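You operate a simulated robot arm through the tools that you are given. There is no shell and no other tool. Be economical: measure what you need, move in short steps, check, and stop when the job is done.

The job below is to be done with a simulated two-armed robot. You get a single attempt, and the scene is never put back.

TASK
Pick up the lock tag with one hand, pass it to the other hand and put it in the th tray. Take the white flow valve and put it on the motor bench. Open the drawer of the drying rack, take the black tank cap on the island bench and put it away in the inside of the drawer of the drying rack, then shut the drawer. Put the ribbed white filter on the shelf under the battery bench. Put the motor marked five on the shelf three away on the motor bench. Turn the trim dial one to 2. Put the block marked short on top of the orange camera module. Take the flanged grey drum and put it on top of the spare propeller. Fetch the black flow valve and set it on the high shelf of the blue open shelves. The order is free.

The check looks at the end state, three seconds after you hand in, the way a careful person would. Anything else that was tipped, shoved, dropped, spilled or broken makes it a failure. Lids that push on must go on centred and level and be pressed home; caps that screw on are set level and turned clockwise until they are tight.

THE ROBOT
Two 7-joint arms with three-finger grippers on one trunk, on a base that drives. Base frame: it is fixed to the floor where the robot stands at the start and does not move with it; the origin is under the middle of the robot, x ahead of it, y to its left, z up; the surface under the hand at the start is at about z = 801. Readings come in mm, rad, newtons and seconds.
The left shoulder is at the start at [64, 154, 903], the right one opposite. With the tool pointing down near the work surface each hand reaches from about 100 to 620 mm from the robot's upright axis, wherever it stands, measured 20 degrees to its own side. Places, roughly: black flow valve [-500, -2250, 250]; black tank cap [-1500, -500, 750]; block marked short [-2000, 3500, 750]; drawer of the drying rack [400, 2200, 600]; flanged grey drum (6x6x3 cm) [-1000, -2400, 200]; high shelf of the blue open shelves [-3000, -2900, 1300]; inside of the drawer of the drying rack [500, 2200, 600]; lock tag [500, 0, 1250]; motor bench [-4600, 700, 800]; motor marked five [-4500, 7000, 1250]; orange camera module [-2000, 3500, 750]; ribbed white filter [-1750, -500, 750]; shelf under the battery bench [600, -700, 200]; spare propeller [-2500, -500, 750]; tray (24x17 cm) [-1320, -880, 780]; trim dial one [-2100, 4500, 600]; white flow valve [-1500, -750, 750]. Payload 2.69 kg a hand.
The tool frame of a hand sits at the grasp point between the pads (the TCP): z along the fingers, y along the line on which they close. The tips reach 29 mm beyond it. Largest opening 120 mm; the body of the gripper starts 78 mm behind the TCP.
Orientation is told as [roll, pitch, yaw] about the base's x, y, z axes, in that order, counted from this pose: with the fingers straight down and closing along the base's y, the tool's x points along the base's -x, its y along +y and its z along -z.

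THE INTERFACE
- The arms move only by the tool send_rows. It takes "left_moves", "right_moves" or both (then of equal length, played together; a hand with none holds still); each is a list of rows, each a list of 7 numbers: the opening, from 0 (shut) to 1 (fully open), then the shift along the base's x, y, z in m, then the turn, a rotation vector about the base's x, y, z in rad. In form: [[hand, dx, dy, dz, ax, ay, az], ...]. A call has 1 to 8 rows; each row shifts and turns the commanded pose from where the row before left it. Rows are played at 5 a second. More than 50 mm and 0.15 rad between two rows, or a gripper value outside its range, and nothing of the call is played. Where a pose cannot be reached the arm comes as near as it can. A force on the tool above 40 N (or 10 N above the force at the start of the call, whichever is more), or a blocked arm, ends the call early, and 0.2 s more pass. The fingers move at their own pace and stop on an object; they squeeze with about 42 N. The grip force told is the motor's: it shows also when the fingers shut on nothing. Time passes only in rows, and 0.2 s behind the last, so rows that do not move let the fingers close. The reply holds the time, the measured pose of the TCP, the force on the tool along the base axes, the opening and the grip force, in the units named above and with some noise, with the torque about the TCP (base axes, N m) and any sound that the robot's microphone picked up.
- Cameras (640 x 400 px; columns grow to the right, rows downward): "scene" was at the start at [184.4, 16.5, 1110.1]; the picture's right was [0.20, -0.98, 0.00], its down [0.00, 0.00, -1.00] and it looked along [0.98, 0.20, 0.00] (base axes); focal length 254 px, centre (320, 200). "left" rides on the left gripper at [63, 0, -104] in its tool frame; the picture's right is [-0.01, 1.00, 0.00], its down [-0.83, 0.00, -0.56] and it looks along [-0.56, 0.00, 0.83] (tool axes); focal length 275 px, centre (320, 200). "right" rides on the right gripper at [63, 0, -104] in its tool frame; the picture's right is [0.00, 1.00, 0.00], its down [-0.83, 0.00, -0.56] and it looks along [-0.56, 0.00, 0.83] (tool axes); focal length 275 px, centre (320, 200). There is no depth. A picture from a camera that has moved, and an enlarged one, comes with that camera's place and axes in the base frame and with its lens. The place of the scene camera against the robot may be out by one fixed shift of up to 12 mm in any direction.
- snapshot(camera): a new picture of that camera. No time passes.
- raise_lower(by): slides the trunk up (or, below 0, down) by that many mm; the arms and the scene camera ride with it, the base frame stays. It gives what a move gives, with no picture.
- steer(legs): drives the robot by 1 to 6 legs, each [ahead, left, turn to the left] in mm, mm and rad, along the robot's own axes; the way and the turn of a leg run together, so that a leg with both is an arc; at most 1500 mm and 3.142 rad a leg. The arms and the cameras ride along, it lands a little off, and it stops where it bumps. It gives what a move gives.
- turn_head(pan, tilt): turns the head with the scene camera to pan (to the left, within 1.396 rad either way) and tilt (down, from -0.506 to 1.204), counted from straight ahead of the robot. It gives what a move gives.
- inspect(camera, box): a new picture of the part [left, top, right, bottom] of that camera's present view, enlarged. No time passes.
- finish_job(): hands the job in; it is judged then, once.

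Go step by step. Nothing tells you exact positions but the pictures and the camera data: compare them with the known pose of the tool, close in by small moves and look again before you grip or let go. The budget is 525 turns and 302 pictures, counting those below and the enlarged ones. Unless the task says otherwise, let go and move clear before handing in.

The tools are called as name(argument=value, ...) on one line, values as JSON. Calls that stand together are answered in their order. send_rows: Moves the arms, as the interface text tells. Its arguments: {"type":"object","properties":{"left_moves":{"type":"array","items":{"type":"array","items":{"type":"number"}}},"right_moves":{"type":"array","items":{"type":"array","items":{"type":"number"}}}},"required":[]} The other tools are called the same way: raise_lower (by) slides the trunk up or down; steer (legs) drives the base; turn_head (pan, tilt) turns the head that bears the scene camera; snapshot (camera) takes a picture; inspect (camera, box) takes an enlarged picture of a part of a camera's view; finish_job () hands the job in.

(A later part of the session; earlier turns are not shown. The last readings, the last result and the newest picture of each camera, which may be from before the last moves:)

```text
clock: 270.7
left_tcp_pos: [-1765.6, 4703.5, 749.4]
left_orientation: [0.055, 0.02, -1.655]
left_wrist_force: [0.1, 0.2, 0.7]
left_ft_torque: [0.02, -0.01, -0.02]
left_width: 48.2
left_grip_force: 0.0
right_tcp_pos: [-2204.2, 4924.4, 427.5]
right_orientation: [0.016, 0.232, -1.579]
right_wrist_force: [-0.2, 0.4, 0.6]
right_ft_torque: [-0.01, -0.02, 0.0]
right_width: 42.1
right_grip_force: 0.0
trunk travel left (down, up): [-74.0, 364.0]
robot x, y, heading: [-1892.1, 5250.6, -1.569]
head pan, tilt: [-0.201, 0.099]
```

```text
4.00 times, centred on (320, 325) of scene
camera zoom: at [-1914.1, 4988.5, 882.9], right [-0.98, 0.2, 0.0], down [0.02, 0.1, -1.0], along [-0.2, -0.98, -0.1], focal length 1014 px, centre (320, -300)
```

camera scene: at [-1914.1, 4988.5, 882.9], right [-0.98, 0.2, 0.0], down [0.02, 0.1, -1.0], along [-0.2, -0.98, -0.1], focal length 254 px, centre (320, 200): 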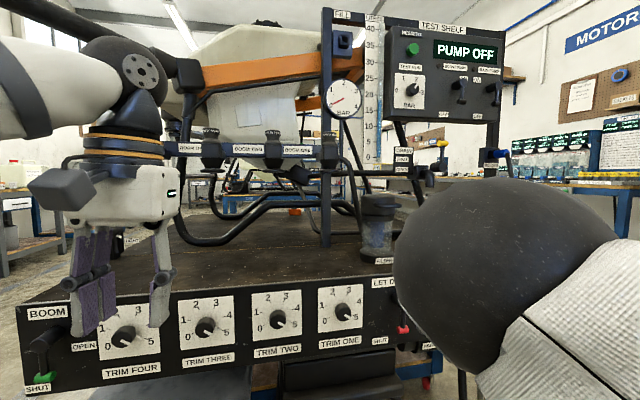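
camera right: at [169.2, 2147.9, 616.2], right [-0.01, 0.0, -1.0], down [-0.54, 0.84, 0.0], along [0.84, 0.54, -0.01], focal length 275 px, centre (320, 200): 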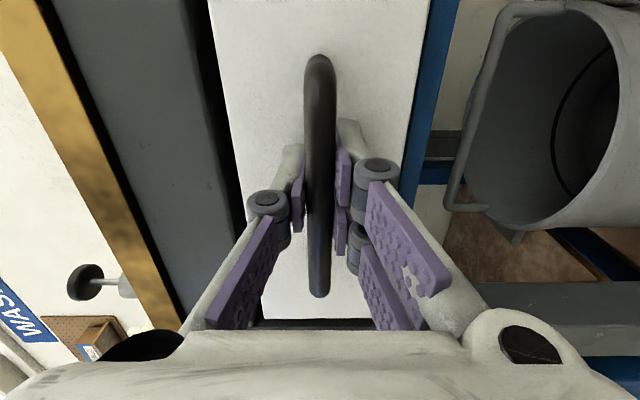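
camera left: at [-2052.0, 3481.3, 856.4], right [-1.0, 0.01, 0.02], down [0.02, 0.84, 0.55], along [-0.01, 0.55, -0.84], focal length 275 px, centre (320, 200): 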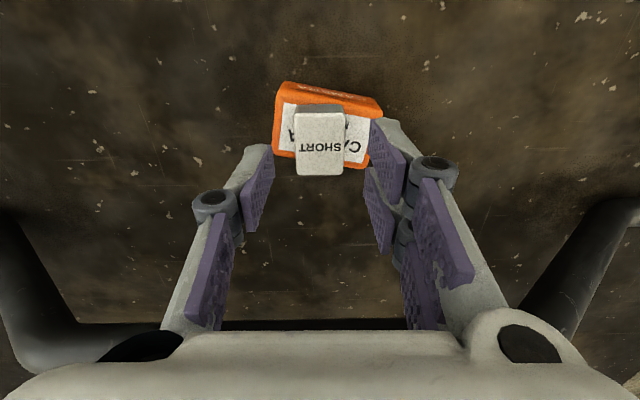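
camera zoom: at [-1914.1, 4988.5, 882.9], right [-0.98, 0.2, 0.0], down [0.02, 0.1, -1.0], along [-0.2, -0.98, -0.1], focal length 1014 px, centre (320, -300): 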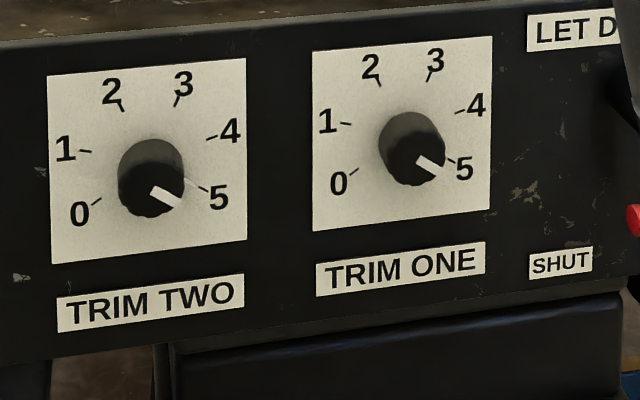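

TRIM ONE at about [-2059, 4495, 600] points at 5; it must turn ~144° counter-clockwise to 2. I'll retract the left hand down and back, and pitch the right hand to point forward.

send_rows(left_moves=[[0.4, 0, 0.03, -0.02, 0, 0, 0], [0.4, 0, 0.04, -0.02, 0, 0, 0], [0.4, 0, 0.04, -0.02, 0, 0, 0], [0.4, 0, 0.04, -0.02, 0, 0, 0], [0.4, 0, 0.04, -0.02, 0, 0, 0], [0.4, 0, 0.03, -0.02, 0, 0, 0], [0.4, 0, 0.02, -0.02, 0, 0, 0]], right_moves=[[0.4, 0, 0, 0.02, -0.14, 0, 0], [0.4, 0, 0, 0.02, -0.14, 0, 0], [0.4, 0, 0, 0.03, -0.14, 0, 0], [0.4, 0, 0, 0.03, -0.14, 0, 0], [0.4, 0, 0, 0.03, -0.14, 0, 0], [0.4, 0, 0, 0.02, -0.14, 0, 0], [0.4, 0, 0, 0.02, -0.14, 0, 0]])

send_rows(right_moves=[[0.4, 0, -0.02, 0.01, -0.14, 0, 0], [0.4, 0, -0.02, 0, -0.14, 0, 0], [0.4, 0, -0.02, 0, -0.14, 0, 0], [0.4, 0, -0.02, 0, -0.14, 0, 0], [0.4, 0, -0.02, 0, -0.14, 0, 0], [0.4, 0, 0, 0, -0.12, 0, 0]])

snapshot(camera="scene")

snapshot(camera="right")

```text
clock: 272.3
left_tcp_pos: [-1765.4, 4945.1, 608.1]
left_orientation: [0.054, 0.018, -1.655]
left_wrist_force: [0.0, -0.3, 0.0]
left_ft_torque: [0.01, 0.02, 0.07]
left_width: 48.2
left_grip_force: 0.1
right_tcp_pos: [-2288.5, 4855.1, 598.6]
right_orientation: [0.027, -0.751, -1.579]
right_wrist_force: [-0.1, 0.1, -0.1]
right_ft_torque: [-0.07, 0.02, -0.01]
right_width: 47.8
right_grip_force: 0.1
right hand out of reach, approached as far as the arm can: row 1, 2, 3, 4, 5, 6, 7
trunk travel left (down, up): [-74.0, 364.0]
robot x, y, heading: [-1893.2, 5244.9, -1.573]
head pan, tilt: [-0.201, 0.099]
```

```text
clock: 273.7
left_tcp_pos: [-1765.7, 4945.4, 608.4]
left_orientation: [0.056, 0.018, -1.655]
left_wrist_force: [0.4, 0.4, -0.4]
left_ft_torque: [0.0, 0.0, -0.02]
left_width: 48.1
left_grip_force: 0.1
right_tcp_pos: [-2293.9, 4752.3, 609.7]
right_orientation: [1.704, -1.565, 3.023]
right_wrist_force: [0.8, -0.3, 0.5]
right_ft_torque: [0.01, 0.02, -0.03]
right_width: 48.2
right_grip_force: 0.1
right hand out of reach, approached as far as the arm can: row 1, 2
trunk travel left (down, up): [-74.0, 364.0]
robot x, y, heading: [-1894.0, 5249.7, -1.577]
head pan, tilt: [-0.201, 0.099]
```

```text
165 pictures are left
camera scene: at [-1914.2, 4988.5, 882.9], right [-0.98, 0.2, 0.0], down [0.02, 0.1, -1.0], along [-0.2, -0.97, -0.1], focal length 254 px, centre (320, 200)
```

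scene: 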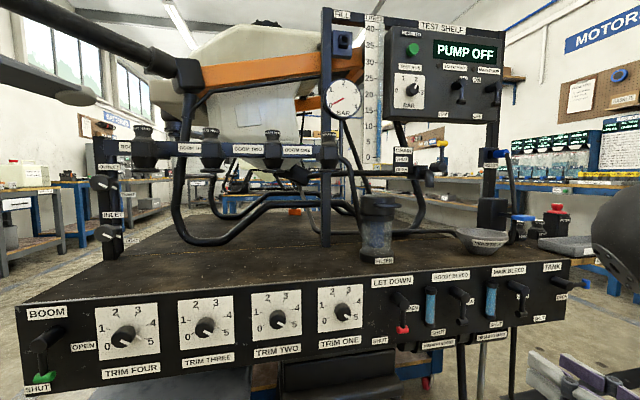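

```text
164 pictures are left
camera right: at [-2296.1, 4856.4, 546.5], right [1.0, 0.02, 0.0], down [-0.01, 0.56, 0.83], along [0.01, -0.83, 0.56], focal length 275 px, centre (320, 200)
```

right: 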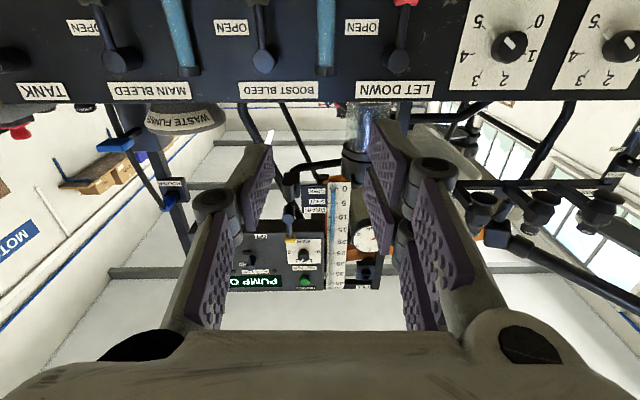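

Refined: knob face ≈[-2069, 4492, 578]. Move the right hand across to line up with it and add a starting roll.

send_rows(right_moves=[[0.45, 0.045, 0, -0.006, 0, 0, 0], [0.45, 0.045, 0, -0.006, 0, 0, 0], [0.45, 0.045, 0, -0.006, 0, 0, 0], [0.45, 0.045, 0, -0.006, 0, 0, 0], [0.45, 0.045, 0, -0.007, 0, 0, 0], [0.45, 0, 0, 0, 0, 0.14, 0], [0.45, 0, 0, 0, 0, 0.14, 0]])

snapshot(camera="right")

snapshot(camera="scene")

```text
clock: 275.3
left_tcp_pos: [-1765.6, 4944.9, 607.2]
left_orientation: [0.053, 0.018, -1.656]
left_wrist_force: [-0.4, -0.1, -0.7]
left_ft_torque: [0.01, 0.03, 0.01]
left_width: 48.0
left_grip_force: 0.0
right_tcp_pos: [-2082.9, 4723.5, 560.0]
right_orientation: [-1.548, -1.296, -0.005]
right_wrist_force: [0.5, -0.4, 0.5]
right_ft_torque: [-0.01, -0.01, -0.01]
right_width: 54.0
right_grip_force: 0.0
right hand out of reach, approached as far as the arm can: row 2, 3, 4
trunk travel left (down, up): [-74.0, 364.0]
robot x, y, heading: [-1893.2, 5246.2, -1.57]
head pan, tilt: [-0.201, 0.099]
```

```text
163 pictures are left
camera right: at [-2101.8, 4828.1, 500.0], right [0.96, 0.02, -0.28], down [0.22, 0.55, 0.8], along [0.17, -0.83, 0.53], focal length 275 px, centre (320, 200)
```

right: 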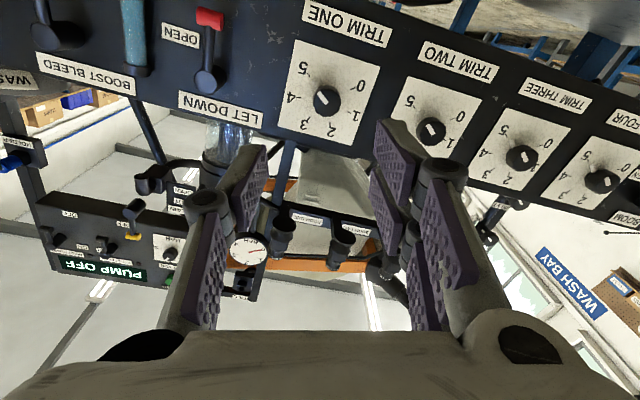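

```text
162 pictures are left
camera scene: at [-1914.2, 4988.5, 882.9], right [-0.98, 0.2, 0.0], down [0.02, 0.1, -1.0], along [-0.2, -0.97, -0.1], focal length 254 px, centre (320, 200)
```

scene: 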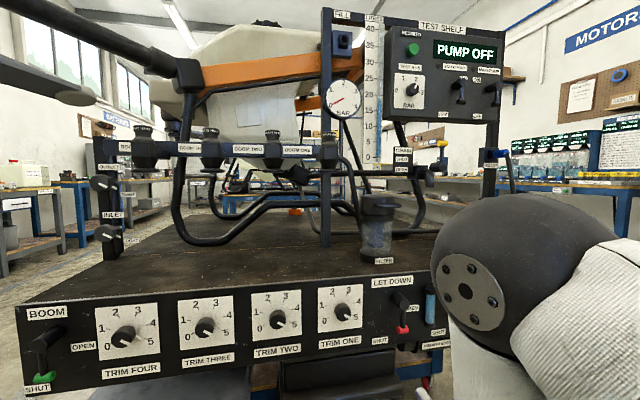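

send_rows(right_moves=[[0.45, 0.017, 0, 0.016, 0, 0, 0]])

steer(legs=[[150, 0, 0]])

snapshot(camera="right")

snapshot(camera="scene")

```text
clock: 275.7
left_tcp_pos: [-1765.5, 4945.2, 607.7]
left_orientation: [0.053, 0.02, -1.656]
left_wrist_force: [0.7, -0.5, 0.3]
left_ft_torque: [-0.01, 0.01, 0.0]
left_width: 47.7
left_grip_force: 0.1
right_tcp_pos: [-2072.1, 4723.4, 568.7]
right_orientation: [-1.548, -1.297, -0.005]
right_wrist_force: [-0.5, -0.2, 0.1]
right_ft_torque: [0.02, 0.02, -0.02]
right_width: 53.9
right_grip_force: 0.0
right hand out of reach, approached as far as the arm can: row 1
trunk travel left (down, up): [-74.0, 364.0]
robot x, y, heading: [-1893.2, 5245.1, -1.569]
head pan, tilt: [-0.201, 0.099]
```

```text
clock: 277.1
left_tcp_pos: [-1765.4, 4795.3, 607.8]
left_orientation: [0.055, 0.02, -1.657]
left_wrist_force: [-0.6, -0.7, 0.5]
left_ft_torque: [-0.01, 0.02, 0.0]
left_width: 47.8
left_grip_force: 0.1
right_tcp_pos: [-2073.8, 4573.7, 567.6]
right_orientation: [-1.547, -1.299, -0.005]
right_wrist_force: [0.6, 1.0, 0.4]
right_ft_torque: [0.02, 0.0, 0.04]
right_width: 54.1
right_grip_force: 0.1
trunk travel left (down, up): [-74.0, 364.0]
robot x, y, heading: [-1893.1, 5096.6, -1.567]
head pan, tilt: [-0.201, 0.099]
```

```text
161 pictures are left
camera right: at [-2092.7, 4678.0, 508.1], right [0.96, 0.02, -0.27], down [0.22, 0.56, 0.8], along [0.17, -0.83, 0.53], focal length 275 px, centre (320, 200)
```

right: 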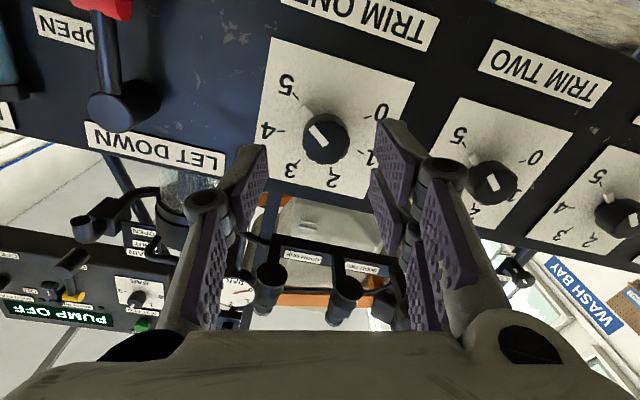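

```text
160 pictures are left
camera scene: at [-1913.9, 4838.9, 882.9], right [-0.98, 0.2, 0.0], down [0.02, 0.1, -1.0], along [-0.2, -0.98, -0.1], focal length 254 px, centre (320, 200)
```

scene: 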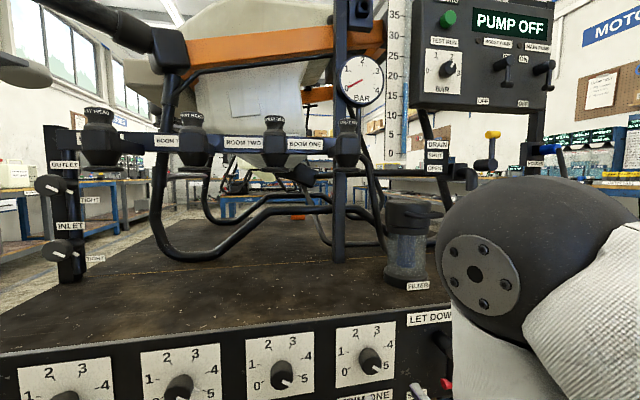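

send_rows(right_moves=[[0.45, 0.008, -0.02, 0.009, 0, 0, 0], [0.45, 0, -0.02, 0, 0, 0, 0]])

snapshot(camera="right")

```text
clock: 277.7
left_tcp_pos: [-1765.9, 4796.1, 607.9]
left_orientation: [0.053, 0.019, -1.659]
left_wrist_force: [0.8, -0.8, -0.1]
left_ft_torque: [0.02, 0.0, 0.0]
left_width: 48.0
left_grip_force: 0.1
right_tcp_pos: [-2063.5, 4533.1, 577.9]
right_orientation: [-1.548, -1.299, -0.001]
right_wrist_force: [0.0, 0.7, 0.3]
right_ft_torque: [0.02, 0.01, 0.02]
right_width: 54.1
right_grip_force: 0.1
trunk travel left (down, up): [-74.0, 364.0]
robot x, y, heading: [-1894.1, 5095.8, -1.569]
head pan, tilt: [-0.201, 0.099]
```

```text
159 pictures are left
camera right: at [-2083.7, 4637.4, 517.3], right [0.96, 0.02, -0.27], down [0.22, 0.56, 0.8], along [0.17, -0.83, 0.53], focal length 275 px, centre (320, 200)
```

right: 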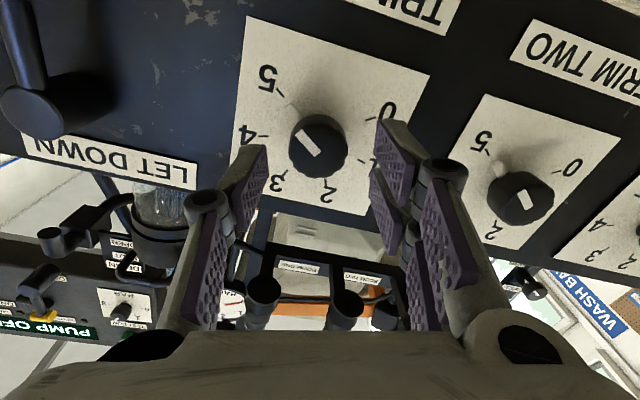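

send_rows(right_moves=[[0.45, -0.004, -0.015, -0.002, 0, 0, 0], [0.45, 0, -0.012, 0, 0, 0, 0]])

snapshot(camera="right")

```text
clock: 278.3
left_tcp_pos: [-1766.3, 4795.6, 608.5]
left_orientation: [0.053, 0.019, -1.658]
left_wrist_force: [0.4, 0.2, -0.2]
left_ft_torque: [-0.02, 0.0, 0.01]
left_width: 47.7
left_grip_force: 0.1
right_tcp_pos: [-2069.1, 4506.2, 575.3]
right_orientation: [-1.546, -1.297, -0.004]
right_wrist_force: [0.1, 0.5, 0.0]
right_ft_torque: [0.01, -0.04, 0.02]
right_width: 54.2
right_grip_force: 0.0
trunk travel left (down, up): [-74.0, 364.0]
robot x, y, heading: [-1892.4, 5098.8, -1.573]
head pan, tilt: [-0.201, 0.099]
```

```text
158 pictures are left
camera right: at [-2088.1, 4610.5, 515.5], right [0.96, 0.02, -0.27], down [0.22, 0.55, 0.8], along [0.17, -0.83, 0.53], focal length 275 px, centre (320, 200)
```

right: 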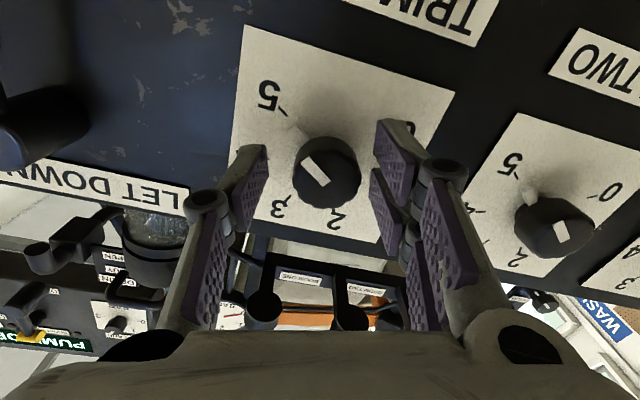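

send_rows(right_moves=[[0.4, 0, -0.007, 0, 0, 0, 0], [0.3, 0, 0, 0, 0, 0, 0], [0.15, 0, 0, 0, 0, 0, 0], [0.15, 0, 0, 0, 0, 0, 0]])

snapshot(camera="right")

```text
clock: 279.3
left_tcp_pos: [-1763.4, 4795.0, 606.9]
left_orientation: [0.054, 0.02, -1.654]
left_wrist_force: [0.7, -0.6, 0.8]
left_ft_torque: [0.01, 0.01, -0.01]
left_width: 48.3
left_grip_force: 0.1
right_tcp_pos: [-2065.9, 4500.6, 574.2]
right_orientation: [-1.538, -1.297, -0.008]
right_wrist_force: [19.4, 2.0, -7.3]
right_ft_torque: [-0.2, 0.07, 0.31]
right_width: 33.0
right_grip_force: 45.0
trunk travel left (down, up): [-74.0, 364.0]
robot x, y, heading: [-1891.5, 5095.8, -1.572]
head pan, tilt: [-0.201, 0.099]
```

```text
157 pictures are left
camera right: at [-2086.0, 4603.6, 515.0], right [0.96, 0.03, -0.27], down [0.21, 0.55, 0.8], along [0.17, -0.83, 0.53], focal length 275 px, centre (320, 200)
```

right: 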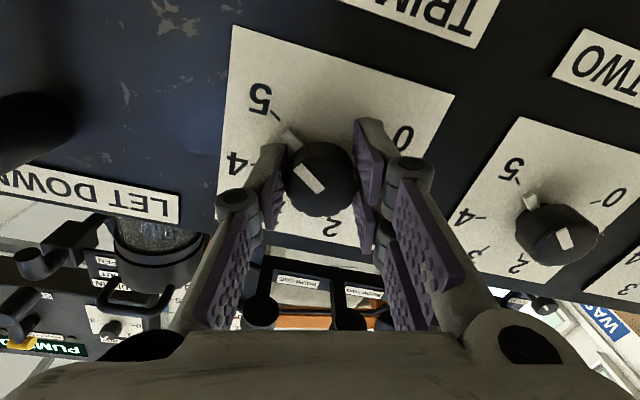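

Knob gripped (33 mm). Turn a little counter-clockwise and check.

send_rows(right_moves=[[0.15, -0.002, 0, 0.001, 0, 0, 0], [0.15, 0, 0, 0, 0, 0.14, 0], [0.15, 0, 0, 0, 0, 0.14, 0], [0.15, 0, 0, 0, 0, 0.14, 0]])

snapshot(camera="right")

```text
clock: 280.5
left_tcp_pos: [-1765.0, 4794.7, 608.5]
left_orientation: [0.051, 0.02, -1.654]
left_wrist_force: [0.4, -0.1, -0.5]
left_ft_torque: [0.05, -0.02, -0.01]
left_width: 47.9
left_grip_force: 0.0
right_tcp_pos: [-2067.3, 4499.1, 575.7]
right_orientation: [-1.546, -0.878, 0.007]
right_wrist_force: [4.4, -5.5, -4.1]
right_ft_torque: [0.19, 0.03, 0.03]
right_width: 33.0
right_grip_force: 44.9
trunk travel left (down, up): [-74.0, 364.0]
robot x, y, heading: [-1893.4, 5097.8, -1.575]
head pan, tilt: [-0.201, 0.099]
stopped in row 4 (right hand): the force on the tool passed its limit at 40 N (the readings are from after the stop); the commanded pose is now the measured one
```

```text
156 pictures are left
camera right: at [-2110.8, 4603.2, 528.9], right [0.77, 0.03, -0.64], down [0.52, 0.56, 0.65], along [0.38, -0.83, 0.41], focal length 275 px, centre (320, 200)
```

right: 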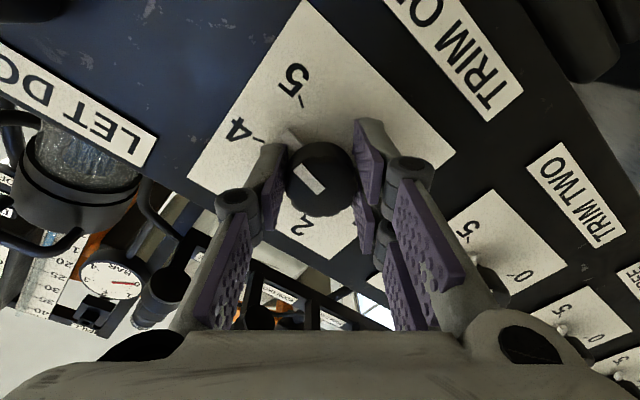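

The knob turns with the hand. Continue in smaller increments.

send_rows(right_moves=[[0.15, 0, 0, 0, 0, 0.1, 0], [0.15, 0, 0, 0, 0, 0.1, 0], [0.15, 0, 0, 0, 0, 0.1, 0], [0.15, 0, 0, 0, 0, 0.1, 0], [0.15, 0, 0, 0, 0, 0.1, 0]])

snapshot(camera="right")

```text
clock: 281.7
left_tcp_pos: [-1764.2, 4795.4, 608.6]
left_orientation: [0.053, 0.018, -1.657]
left_wrist_force: [-0.2, 0.6, -0.1]
left_ft_torque: [0.0, 0.0, 0.0]
left_width: 47.9
left_grip_force: 0.1
right_tcp_pos: [-2068.2, 4499.3, 577.1]
right_orientation: [-1.55, -0.374, 0.006]
right_wrist_force: [4.7, -8.5, 7.9]
right_ft_torque: [-0.34, -0.01, 0.04]
right_width: 32.9
right_grip_force: 45.1
trunk travel left (down, up): [-74.0, 364.0]
robot x, y, heading: [-1896.5, 5097.8, -1.57]
head pan, tilt: [-0.201, 0.099]
```

```text
155 pictures are left
camera right: at [-2128.5, 4603.2, 556.5], right [0.36, 0.02, -0.93], down [0.77, 0.56, 0.31], along [0.53, -0.83, 0.19], focal length 275 px, centre (320, 200)
```

right: 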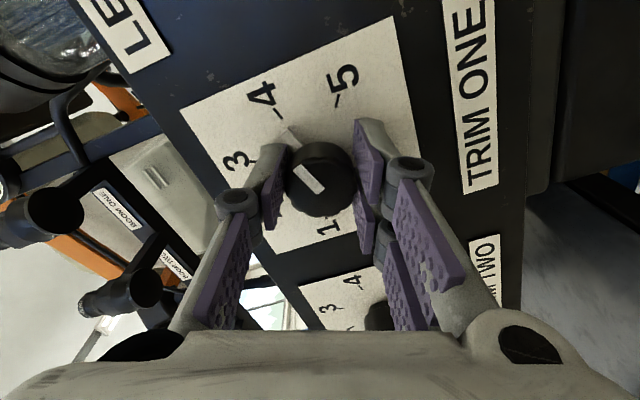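

Turned 0.92 rad so far. To keep my camera clear of the LET DOWN lever I'll release, roll back, and regrip.

send_rows(right_moves=[[0.42, 0, 0, 0, 0, 0, 0], [0.42, 0, 0.02, 0, 0, 0, 0], [0.42, 0, 0.01, 0, 0, -0.145, 0], [0.42, 0, 0, 0, 0, -0.145, 0], [0.42, 0, 0, 0, 0, -0.145, 0], [0.42, 0, 0, 0, 0, -0.145, 0], [0.42, 0, 0, 0, 0, -0.145, 0], [0.42, 0, 0, 0, 0, -0.145, 0]])

snapshot(camera="right")

```text
clock: 283.5
left_tcp_pos: [-1765.0, 4796.5, 607.4]
left_orientation: [0.054, 0.021, -1.657]
left_wrist_force: [0.3, 0.1, 0.1]
left_ft_torque: [0.0, 0.0, 0.01]
left_width: 48.2
left_grip_force: 0.1
right_tcp_pos: [-2066.9, 4530.0, 575.1]
right_orientation: [-1.558, -1.25, 0.013]
right_wrist_force: [-0.3, 1.2, 0.1]
right_ft_torque: [0.02, 0.02, 0.02]
right_width: 50.4
right_grip_force: 0.1
trunk travel left (down, up): [-74.0, 364.0]
robot x, y, heading: [-1893.4, 5098.8, -1.568]
head pan, tilt: [-0.201, 0.099]
```

```text
154 pictures are left
camera right: at [-2091.5, 4633.7, 516.8], right [0.95, 0.03, -0.32], down [0.25, 0.56, 0.79], along [0.2, -0.83, 0.52], focal length 275 px, centre (320, 200)
```

right: 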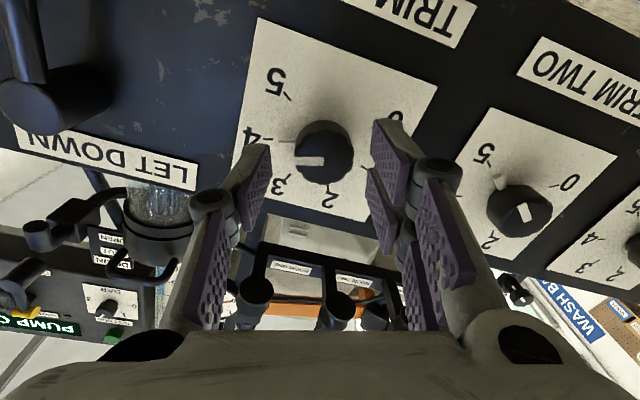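

The pointer is now near 4. Regrip and turn on.

send_rows(right_moves=[[0.42, -0.002, -0.03, 0, 0, 0, 0], [0.25, 0, 0, 0, 0, 0, 0], [0.15, 0, 0, 0, 0, 0, 0], [0.15, 0, 0, 0, 0, 0, 0]])

send_rows(right_moves=[[0.15, 0, 0, 0, 0, 0.11, 0], [0.15, 0, 0, 0, 0, 0.11, 0], [0.15, 0, 0, 0, 0, 0.11, 0], [0.15, 0, 0, 0, 0, 0.11, 0], [0.15, 0, 0, 0, 0, 0.11, 0], [0.15, 0, 0, 0, 0, 0.11, 0], [0.15, 0, 0, 0, 0, 0.11, 0], [0.15, 0, 0, 0, 0, 0.11, 0]])

snapshot(camera="right")

```text
clock: 284.5
left_tcp_pos: [-1763.4, 4795.6, 607.4]
left_orientation: [0.054, 0.021, -1.657]
left_wrist_force: [0.4, 0.0, 0.0]
left_ft_torque: [-0.02, -0.01, 0.02]
left_width: 48.0
left_grip_force: 0.1
right_tcp_pos: [-2065.1, 4499.6, 576.8]
right_orientation: [-1.546, -1.246, 0.015]
right_wrist_force: [33.9, 5.7, -7.7]
right_ft_torque: [0.17, 0.05, -0.07]
right_width: 33.1
right_grip_force: 45.1
trunk travel left (down, up): [-74.0, 364.0]
robot x, y, heading: [-1889.8, 5095.7, -1.571]
head pan, tilt: [-0.201, 0.099]
```

```text
clock: 286.3
left_tcp_pos: [-1762.2, 4795.7, 608.2]
left_orientation: [0.05, 0.019, -1.653]
left_wrist_force: [0.2, -0.2, 0.0]
left_ft_torque: [-0.01, 0.01, 0.0]
left_width: 48.2
left_grip_force: 0.1
right_tcp_pos: [-2067.2, 4499.0, 577.7]
right_orientation: [-1.552, -0.365, 0.016]
right_wrist_force: [36.8, 3.0, 0.1]
right_ft_torque: [-0.2, -0.04, 0.37]
right_width: 33.0
right_grip_force: 45.1
trunk travel left (down, up): [-74.0, 364.0]
robot x, y, heading: [-1891.8, 5096.4, -1.569]
head pan, tilt: [-0.201, 0.099]
```

```text
153 pictures are left
camera right: at [-2127.9, 4603.0, 557.8], right [0.35, 0.02, -0.94], down [0.77, 0.57, 0.3], along [0.54, -0.82, 0.18], focal length 275 px, centre (320, 200)
```

right: 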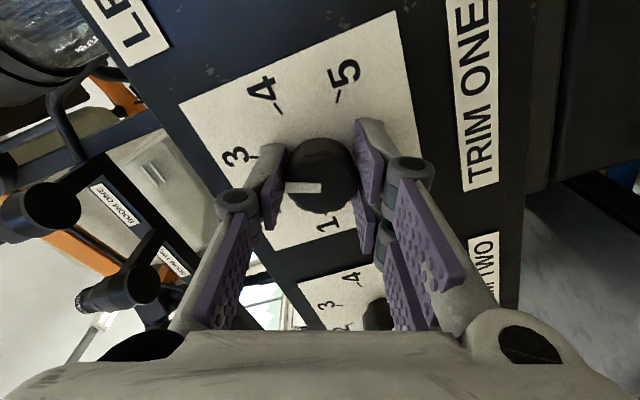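

send_rows(right_moves=[[0.42, 0, 0, 0, 0, 0, 0], [0.42, -0.002, 0.02, 0, 0, 0, 0], [0.42, 0, 0.01, 0, 0, -0.145, 0], [0.42, 0, 0, 0, 0, -0.145, 0], [0.42, 0, 0, 0, 0, -0.145, 0], [0.42, 0, 0, 0, 0, -0.145, 0], [0.42, 0, 0, 0, 0, -0.145, 0], [0.42, 0, 0, 0, 0, -0.145, 0]])

snapshot(camera="right")

turn_head(pan=-0.2, tilt=0.6)

snapshot(camera="scene")

```text
clock: 288.1
left_tcp_pos: [-1765.6, 4795.8, 608.0]
left_orientation: [0.055, 0.02, -1.657]
left_wrist_force: [-0.4, -0.6, 0.6]
left_ft_torque: [0.01, 0.0, 0.0]
left_width: 47.9
left_grip_force: 0.0
right_tcp_pos: [-2072.1, 4530.5, 576.0]
right_orientation: [-1.558, -1.24, 0.013]
right_wrist_force: [0.2, -0.4, 0.2]
right_ft_torque: [0.01, 0.02, 0.0]
right_width: 50.9
right_grip_force: 0.2
trunk travel left (down, up): [-74.0, 364.0]
robot x, y, heading: [-1892.3, 5095.1, -1.571]
head pan, tilt: [-0.201, 0.099]
```

```text
152 pictures are left
camera right: at [-2096.2, 4633.6, 517.2], right [0.94, 0.03, -0.33], down [0.26, 0.56, 0.79], along [0.2, -0.83, 0.52], focal length 275 px, centre (320, 200)
```

right: 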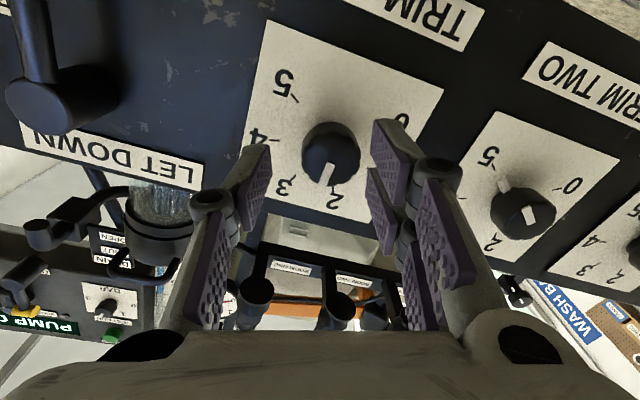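

```text
clock: 289.0
left_tcp_pos: [-1765.7, 4795.5, 608.4]
left_orientation: [0.054, 0.02, -1.657]
left_wrist_force: [0.1, 0.5, -0.4]
left_ft_torque: [0.01, 0.0, 0.04]
left_width: 48.1
left_grip_force: 0.0
right_tcp_pos: [-2073.2, 4530.5, 575.7]
right_orientation: [-1.555, -1.237, 0.012]
right_wrist_force: [0.4, -0.4, -1.0]
right_ft_torque: [-0.02, -0.03, 0.02]
right_width: 50.4
right_grip_force: 0.1
trunk travel left (down, up): [-74.0, 364.0]
robot x, y, heading: [-1888.1, 5094.6, -1.57]
head pan, tilt: [-0.201, 0.6]
```

```text
151 pictures are left
camera scene: at [-1913.0, 4842.4, 836.8], right [-0.98, 0.2, 0.0], down [0.11, 0.55, -0.83], along [-0.16, -0.81, -0.56], focal length 254 px, centre (320, 200)
```

scene: 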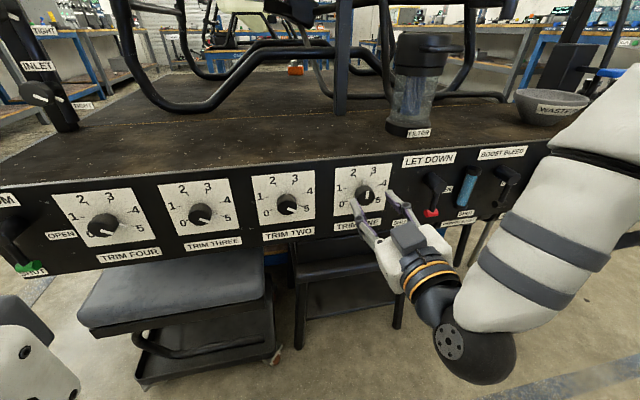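

inspect(camera="scene", box=[310, 150, 430, 250])

```text
4.00 times, centred on (370, 200) of scene
camera zoom: at [-1913.0, 4842.4, 836.8], right [-0.98, 0.2, 0.0], down [0.11, 0.55, -0.83], along [-0.16, -0.81, -0.56], focal length 1014 px, centre (120, 200)
```

zoom: 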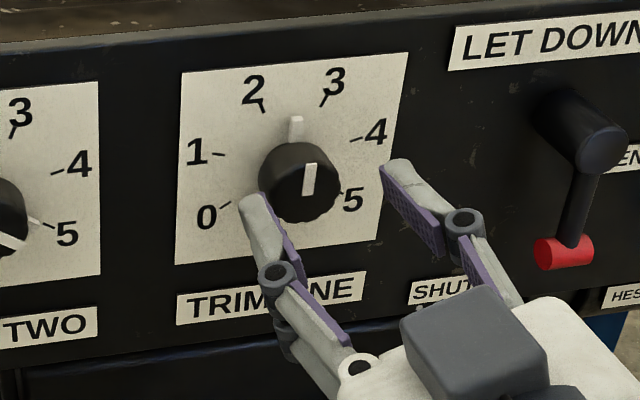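

Pointer sits at ~2.6. Regrip and turn about 0.62 rad more, then check.

send_rows(right_moves=[[0.42, 0.003, -0.03, 0, 0, 0, 0], [0.25, 0, 0, 0, 0, 0, 0], [0.15, 0, 0, 0, 0, 0, 0], [0.15, 0, 0, 0, 0, 0, 0]])

send_rows(right_moves=[[0.15, 0, 0, 0, 0, 0.1, 0], [0.15, 0, 0, 0, 0, 0.1, 0], [0.15, 0, 0, 0, 0, 0.1, 0], [0.15, 0, 0, 0, 0, 0.1, 0], [0.15, 0, 0, 0, 0, 0.1, 0], [0.15, 0, 0, 0, 0, 0.1, 0]])

inspect(camera="scene", box=[310, 150, 430, 250])

snapshot(camera="right")

```text
clock: 290.0
left_tcp_pos: [-1763.3, 4795.9, 608.3]
left_orientation: [0.053, 0.019, -1.655]
left_wrist_force: [-0.4, 0.1, -0.2]
left_ft_torque: [-0.02, 0.05, 0.0]
left_width: 48.1
left_grip_force: 0.1
right_tcp_pos: [-2065.5, 4500.6, 576.7]
right_orientation: [-1.546, -1.237, 0.007]
right_wrist_force: [23.9, 5.1, -9.6]
right_ft_torque: [-0.18, 0.1, 0.17]
right_width: 32.7
right_grip_force: 45.0
trunk travel left (down, up): [-74.0, 364.0]
robot x, y, heading: [-1892.2, 5097.2, -1.572]
head pan, tilt: [-0.201, 0.6]
```

```text
clock: 291.4
left_tcp_pos: [-1764.6, 4796.6, 607.7]
left_orientation: [0.052, 0.017, -1.657]
left_wrist_force: [-0.2, 0.0, 0.5]
left_ft_torque: [0.01, 0.03, 0.0]
left_width: 48.4
left_grip_force: 0.0
right_tcp_pos: [-2067.6, 4499.0, 576.1]
right_orientation: [-1.549, -0.635, 0.01]
right_wrist_force: [30.0, 18.3, -6.5]
right_ft_torque: [0.06, 0.08, 0.22]
right_width: 32.6
right_grip_force: 44.7
trunk travel left (down, up): [-74.0, 364.0]
robot x, y, heading: [-1895.8, 5097.8, -1.574]
head pan, tilt: [-0.201, 0.6]
```

```text
4.00 times, centred on (370, 200) of scene
camera zoom: at [-1911.7, 4843.0, 836.9], right [-0.98, 0.2, 0.0], down [0.11, 0.55, -0.83], along [-0.16, -0.81, -0.56], focal length 1014 px, centre (120, 200)
```

zoom: 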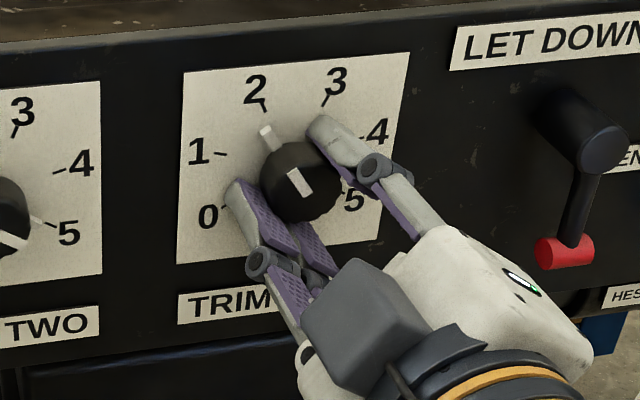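

```text
148 pictures are left
camera right: at [-2121.1, 4603.6, 541.6], right [0.59, 0.03, -0.81], down [0.66, 0.56, 0.5], along [0.47, -0.83, 0.31], focal length 275 px, centre (320, 200)
```

right: 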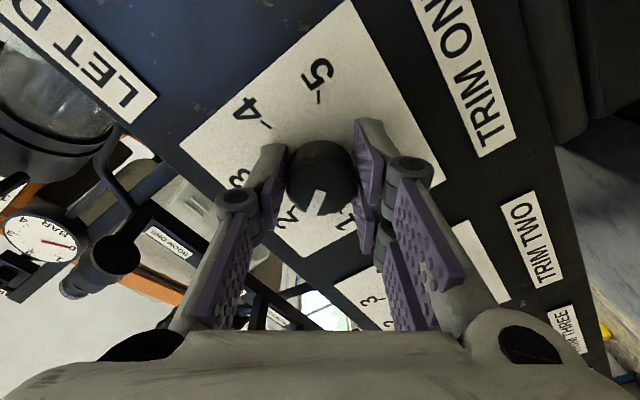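

inspect(camera="scene", box=[355, 165, 405, 210])

```text
8.89 times, centred on (380, 188) of scene
camera zoom: at [-1911.7, 4843.0, 836.9], right [-0.98, 0.2, 0.0], down [0.11, 0.55, -0.83], along [-0.16, -0.81, -0.56], focal length 2253 px, centre (-213, 311)
```

zoom: 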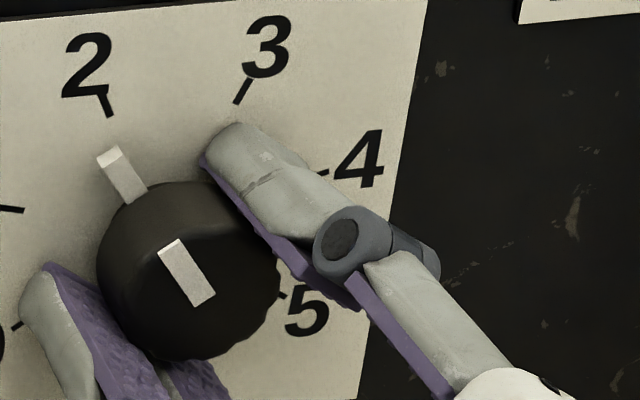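

The pointer slightly overshoots (≈1.9). Turn back ~0.1 rad and compare.

send_rows(right_moves=[[0.15, 0, 0, 0, 0, -0.06, 0], [0.15, 0, 0, 0, 0, -0.05, 0], [0.15, 0, 0, 0, 0, 0, 0]])

inspect(camera="scene", box=[355, 165, 405, 210])

```text
clock: 292.2
left_tcp_pos: [-1763.8, 4795.9, 608.0]
left_orientation: [0.053, 0.017, -1.655]
left_wrist_force: [0.9, -0.3, 0.5]
left_ft_torque: [0.01, 0.04, -0.01]
left_width: 47.9
left_grip_force: 0.1
right_tcp_pos: [-2067.5, 4500.0, 575.9]
right_orientation: [-1.548, -0.748, 0.01]
right_wrist_force: [30.9, 15.7, -9.2]
right_ft_torque: [-0.39, 0.06, 0.59]
right_width: 32.9
right_grip_force: 45.0
trunk travel left (down, up): [-74.0, 364.0]
robot x, y, heading: [-1891.7, 5096.9, -1.566]
head pan, tilt: [-0.201, 0.6]
```

```text
8.89 times, centred on (380, 188) of scene
camera zoom: at [-1911.6, 4842.7, 836.8], right [-0.98, 0.2, 0.0], down [0.11, 0.55, -0.83], along [-0.16, -0.81, -0.56], focal length 2253 px, centre (-213, 311)
```

zoom: 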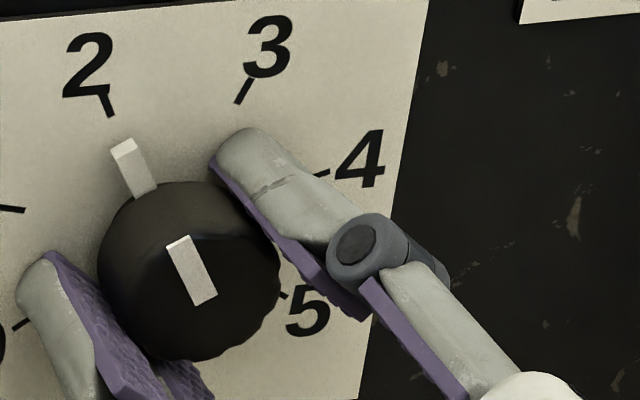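

Pointer direction now matches the 2 tick. Release and back away.

send_rows(right_moves=[[0.42, 0, 0, 0, 0, 0, 0], [0.42, 0, 0, 0, 0, 0, 0], [0.42, 0, 0.03, 0, 0, 0, 0], [0.42, 0, 0.03, 0, 0, 0, 0]])

steer(legs=[[-60, 0, 0]])

inspect(camera="scene", box=[320, 130, 420, 200])

```text
clock: 293.2
left_tcp_pos: [-1765.3, 4795.7, 607.9]
left_orientation: [0.053, 0.02, -1.656]
left_wrist_force: [-0.4, 0.0, 0.5]
left_ft_torque: [0.02, -0.04, 0.03]
left_width: 47.9
left_grip_force: 0.2
right_tcp_pos: [-2070.6, 4559.1, 577.0]
right_orientation: [-1.548, -0.748, 0.006]
right_wrist_force: [0.7, 0.5, 0.0]
right_ft_torque: [0.01, -0.03, 0.01]
right_width: 50.4
right_grip_force: 0.1
trunk travel left (down, up): [-74.0, 364.0]
robot x, y, heading: [-1889.7, 5095.4, -1.574]
head pan, tilt: [-0.201, 0.6]
```

```text
clock: 294.2
left_tcp_pos: [-1764.9, 4854.8, 609.1]
left_orientation: [0.053, 0.019, -1.656]
left_wrist_force: [-0.2, -0.3, -0.4]
left_ft_torque: [0.0, 0.01, 0.02]
left_width: 48.2
left_grip_force: 0.1
right_tcp_pos: [-2069.0, 4620.5, 576.5]
right_orientation: [-1.549, -0.747, 0.005]
right_wrist_force: [0.4, -0.4, 0.0]
right_ft_torque: [-0.03, -0.04, 0.02]
right_width: 50.1
right_grip_force: 0.1
trunk travel left (down, up): [-74.0, 364.0]
robot x, y, heading: [-1890.7, 5157.7, -1.567]
head pan, tilt: [-0.201, 0.6]
```

```text
5.71 times, centred on (370, 165) of scene
camera zoom: at [-1912.9, 4902.3, 836.7], right [-0.98, 0.2, 0.0], down [0.11, 0.55, -0.83], along [-0.16, -0.81, -0.56], focal length 1449 px, centre (34, 400)
```

zoom: 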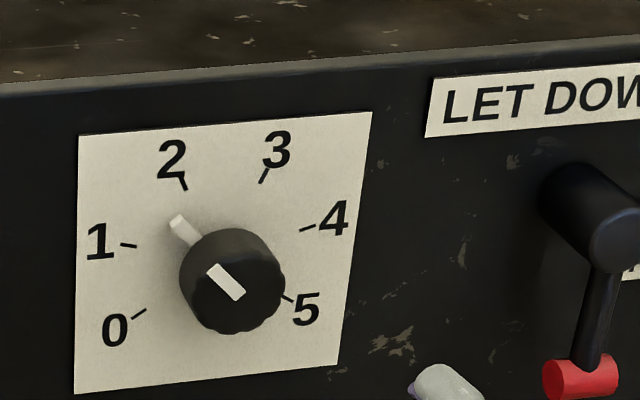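

On release the knob was dragged to ~1.7 (the hand was under side load). I'll regrip better centred, turn back ~0.26 rad, and null the force before releasing.

send_rows(right_moves=[[0.42, 0.004, -0.045, 0, 0, 0, 0], [0.42, 0, -0.045, 0, 0, 0, 0], [0.42, 0, -0.03, 0, 0, 0, 0], [0.25, 0, 0, 0, 0, 0, 0], [0.15, 0, 0, 0, 0, 0, 0], [0.15, 0, 0, 0, 0, 0, 0]])

inspect(camera="scene", box=[320, 130, 420, 200])

```text
clock: 295.6
left_tcp_pos: [-1764.7, 4854.6, 607.5]
left_orientation: [0.055, 0.019, -1.653]
left_wrist_force: [0.8, -0.4, 0.0]
left_ft_torque: [0.01, 0.01, 0.03]
left_width: 48.0
left_grip_force: 0.1
right_tcp_pos: [-2066.4, 4498.9, 576.8]
right_orientation: [-1.55, -0.75, 0.005]
right_wrist_force: [-3.9, -5.2, 4.4]
right_ft_torque: [0.08, -0.04, -0.75]
right_width: 33.1
right_grip_force: 45.0
trunk travel left (down, up): [-74.0, 364.0]
robot x, y, heading: [-1891.3, 5155.9, -1.569]
head pan, tilt: [-0.201, 0.6]
```

```text
5.71 times, centred on (370, 165) of scene
camera zoom: at [-1913.1, 4902.3, 836.7], right [-0.98, 0.2, 0.0], down [0.11, 0.55, -0.83], along [-0.16, -0.81, -0.56], focal length 1449 px, centre (34, 400)
```

zoom: 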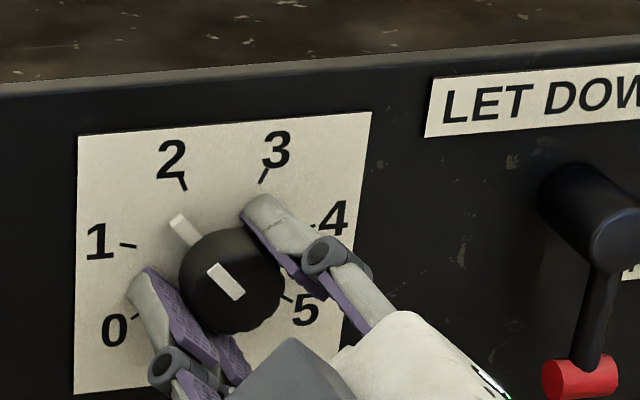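

send_rows(right_moves=[[0.15, 0, 0, 0, 0, -0.09, 0], [0.15, 0, 0, 0, 0, -0.09, 0], [0.15, 0, 0, 0, 0, -0.09, 0], [0.15, 0, 0, 0, 0, 0, 0]])

inspect(camera="scene", box=[320, 130, 420, 200])

```text
clock: 296.6
left_tcp_pos: [-1765.3, 4854.5, 608.2]
left_orientation: [0.054, 0.019, -1.653]
left_wrist_force: [0.0, 0.0, -0.6]
left_ft_torque: [0.01, -0.01, 0.0]
left_width: 48.0
left_grip_force: 0.0
right_tcp_pos: [-2066.0, 4499.4, 577.3]
right_orientation: [-1.553, -1.018, 0.011]
right_wrist_force: [-3.2, -16.9, 6.4]
right_ft_torque: [-0.27, -0.04, -0.58]
right_width: 33.0
right_grip_force: 44.8
trunk travel left (down, up): [-74.0, 364.0]
robot x, y, heading: [-1893.0, 5157.7, -1.565]
head pan, tilt: [-0.201, 0.6]
```

```text
5.71 times, centred on (370, 165) of scene
camera zoom: at [-1913.0, 4901.8, 836.6], right [-0.98, 0.2, 0.0], down [0.11, 0.55, -0.82], along [-0.16, -0.81, -0.57], focal length 1449 px, centre (34, 400)
```

zoom: 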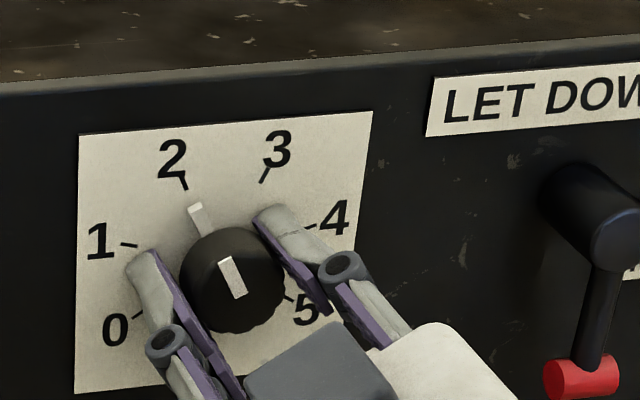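

Pointer aligned with 2. Now ease and release slowly, then check.

send_rows(right_moves=[[0.15, 0, -0.001, -0.001, 0, 0, 0], [0.3, 0, 0, 0, 0, 0, 0], [0.34, 0, 0, 0, 0, 0, 0]])

inspect(camera="scene", box=[320, 130, 420, 200])

```text
clock: 297.4
left_tcp_pos: [-1764.9, 4854.0, 607.6]
left_orientation: [0.055, 0.02, -1.656]
left_wrist_force: [-0.6, -0.3, -0.8]
left_ft_torque: [0.02, -0.01, 0.0]
left_width: 48.0
left_grip_force: 0.1
right_tcp_pos: [-2065.0, 4499.0, 575.1]
right_orientation: [-1.548, -1.019, 0.007]
right_wrist_force: [0.6, -0.5, 0.6]
right_ft_torque: [0.01, -0.02, -0.01]
right_width: 40.9
right_grip_force: 0.1
trunk travel left (down, up): [-74.0, 364.0]
robot x, y, heading: [-1892.2, 5156.3, -1.57]
head pan, tilt: [-0.201, 0.6]
```

```text
5.71 times, centred on (370, 165) of scene
camera zoom: at [-1912.9, 4902.4, 836.7], right [-0.98, 0.2, 0.0], down [0.11, 0.55, -0.83], along [-0.16, -0.81, -0.56], focal length 1449 px, centre (34, 400)
```

zoom: 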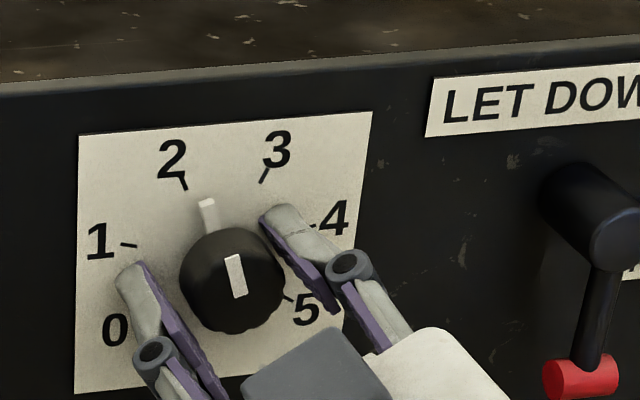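

Release nudged it to ~2.14. Regrip, correct by ~0.12 rad with better centring (z +2 mm), release again.

send_rows(right_moves=[[0.34, -0.001, 0, 0.002, 0, 0, 0], [0.2, 0, 0, 0, 0, 0, 0], [0.15, 0, 0, 0, 0, 0, 0], [0.15, 0, 0, 0, 0, 0.06, 0], [0.15, 0, 0, 0, 0, 0.06, 0], [0.15, 0, 0, 0, 0, 0, 0]])

inspect(camera="scene", box=[320, 130, 420, 200])

```text
clock: 298.8
left_tcp_pos: [-1764.2, 4855.1, 607.1]
left_orientation: [0.054, 0.018, -1.656]
left_wrist_force: [0.5, 0.5, 0.2]
left_ft_torque: [-0.01, 0.01, -0.01]
left_width: 48.0
left_grip_force: 0.1
right_tcp_pos: [-2066.3, 4498.5, 577.3]
right_orientation: [-1.546, -0.897, 0.007]
right_wrist_force: [9.1, 5.1, -4.2]
right_ft_torque: [-0.11, 0.0, -0.43]
right_width: 32.6
right_grip_force: 44.7
trunk travel left (down, up): [-74.0, 364.0]
robot x, y, heading: [-1892.3, 5153.9, -1.565]
head pan, tilt: [-0.201, 0.6]
```

```text
5.71 times, centred on (370, 165) of scene
camera zoom: at [-1912.5, 4902.2, 836.7], right [-0.98, 0.2, 0.0], down [0.11, 0.55, -0.83], along [-0.16, -0.81, -0.56], focal length 1449 px, centre (34, 400)
```

zoom: 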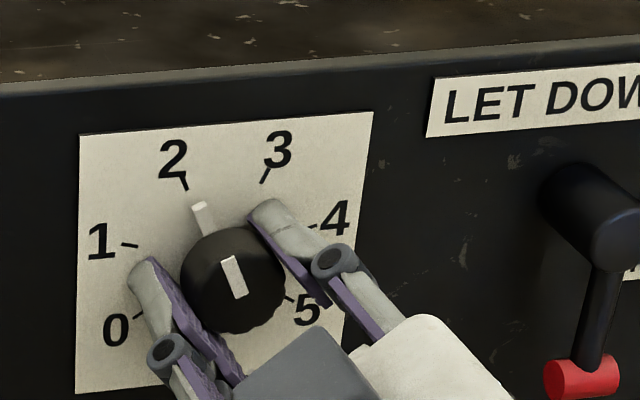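

send_rows(right_moves=[[0.15, 0.001, 0, -0.0005, 0, 0.03, 0], [0.15, 0, 0, 0, 0, 0, 0], [0.32, 0, 0, 0, 0, 0, 0], [0.36, 0, 0, 0, 0, 0, 0]])

inspect(camera="scene", box=[320, 130, 420, 200])

```text
clock: 299.8
left_tcp_pos: [-1765.6, 4855.5, 607.8]
left_orientation: [0.055, 0.019, -1.655]
left_wrist_force: [-1.0, -0.7, 0.4]
left_ft_torque: [0.0, -0.03, 0.03]
left_width: 48.1
left_grip_force: 0.0
right_tcp_pos: [-2064.6, 4498.9, 576.7]
right_orientation: [-1.551, -0.868, 0.008]
right_wrist_force: [0.9, 0.1, -1.0]
right_ft_torque: [0.0, 0.01, 0.0]
right_width: 43.4
right_grip_force: 0.1
trunk travel left (down, up): [-74.0, 364.0]
robot x, y, heading: [-1890.9, 5158.6, -1.571]
head pan, tilt: [-0.201, 0.6]
```

```text
5.71 times, centred on (370, 165) of scene
camera zoom: at [-1913.0, 4902.3, 836.7], right [-0.98, 0.2, 0.0], down [0.11, 0.55, -0.83], along [-0.16, -0.81, -0.56], focal length 1449 px, centre (34, 400)
```

zoom: 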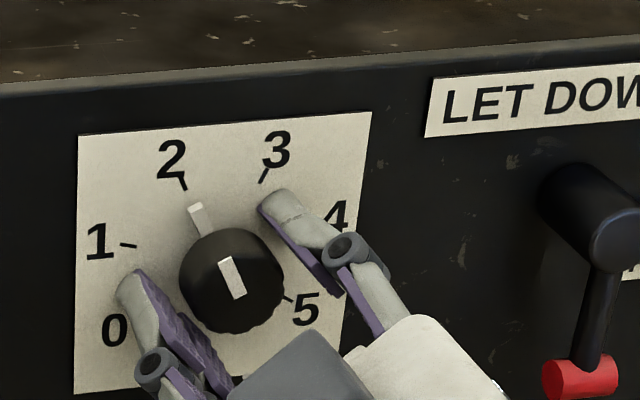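

Pointer is on 2 after release. Withdraw straight back and re-check.

send_rows(right_moves=[[0.36, 0, 0.02, 0, 0, 0, 0], [0.36, 0, 0.04, 0, 0, 0, 0], [0.36, 0, 0.045, 0, 0, 0, 0]])

inspect(camera="scene", box=[320, 130, 420, 200])

steer(legs=[[-220, 0, 0]])

```text
clock: 300.6
left_tcp_pos: [-1765.1, 4854.5, 608.6]
left_orientation: [0.055, 0.019, -1.655]
left_wrist_force: [-0.5, -0.8, -0.2]
left_ft_torque: [0.0, -0.04, -0.01]
left_width: 47.9
left_grip_force: 0.0
right_tcp_pos: [-2065.9, 4603.4, 577.0]
right_orientation: [-1.55, -0.867, 0.007]
right_wrist_force: [0.0, 0.3, 0.3]
right_ft_torque: [0.03, 0.0, 0.02]
right_width: 43.0
right_grip_force: 0.1
trunk travel left (down, up): [-74.0, 364.0]
robot x, y, heading: [-1891.8, 5158.1, -1.565]
head pan, tilt: [-0.201, 0.6]
```

```text
5.71 times, centred on (370, 165) of scene
camera zoom: at [-1912.9, 4902.3, 836.7], right [-0.98, 0.2, 0.0], down [0.11, 0.55, -0.83], along [-0.16, -0.81, -0.56], focal length 1449 px, centre (34, 400)
```

zoom: 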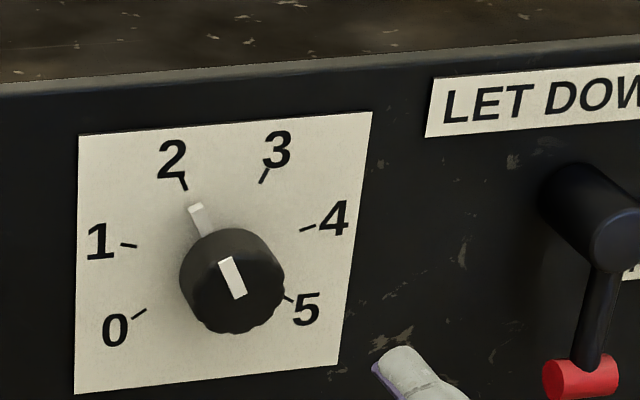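

```text
clock: 302.2
left_tcp_pos: [-1766.5, 5072.9, 608.3]
left_orientation: [0.054, 0.019, -1.659]
left_wrist_force: [0.2, 0.3, -0.2]
left_ft_torque: [-0.02, -0.01, -0.01]
left_width: 48.1
left_grip_force: 0.0
right_tcp_pos: [-2067.8, 4821.2, 576.9]
right_orientation: [-1.549, -0.868, 0.001]
right_wrist_force: [0.2, -0.9, -0.4]
right_ft_torque: [-0.02, -0.02, 0.0]
right_width: 43.3
right_grip_force: 0.1
trunk travel left (down, up): [-74.0, 364.0]
robot x, y, heading: [-1892.0, 5371.4, -1.576]
head pan, tilt: [-0.201, 0.6]
```

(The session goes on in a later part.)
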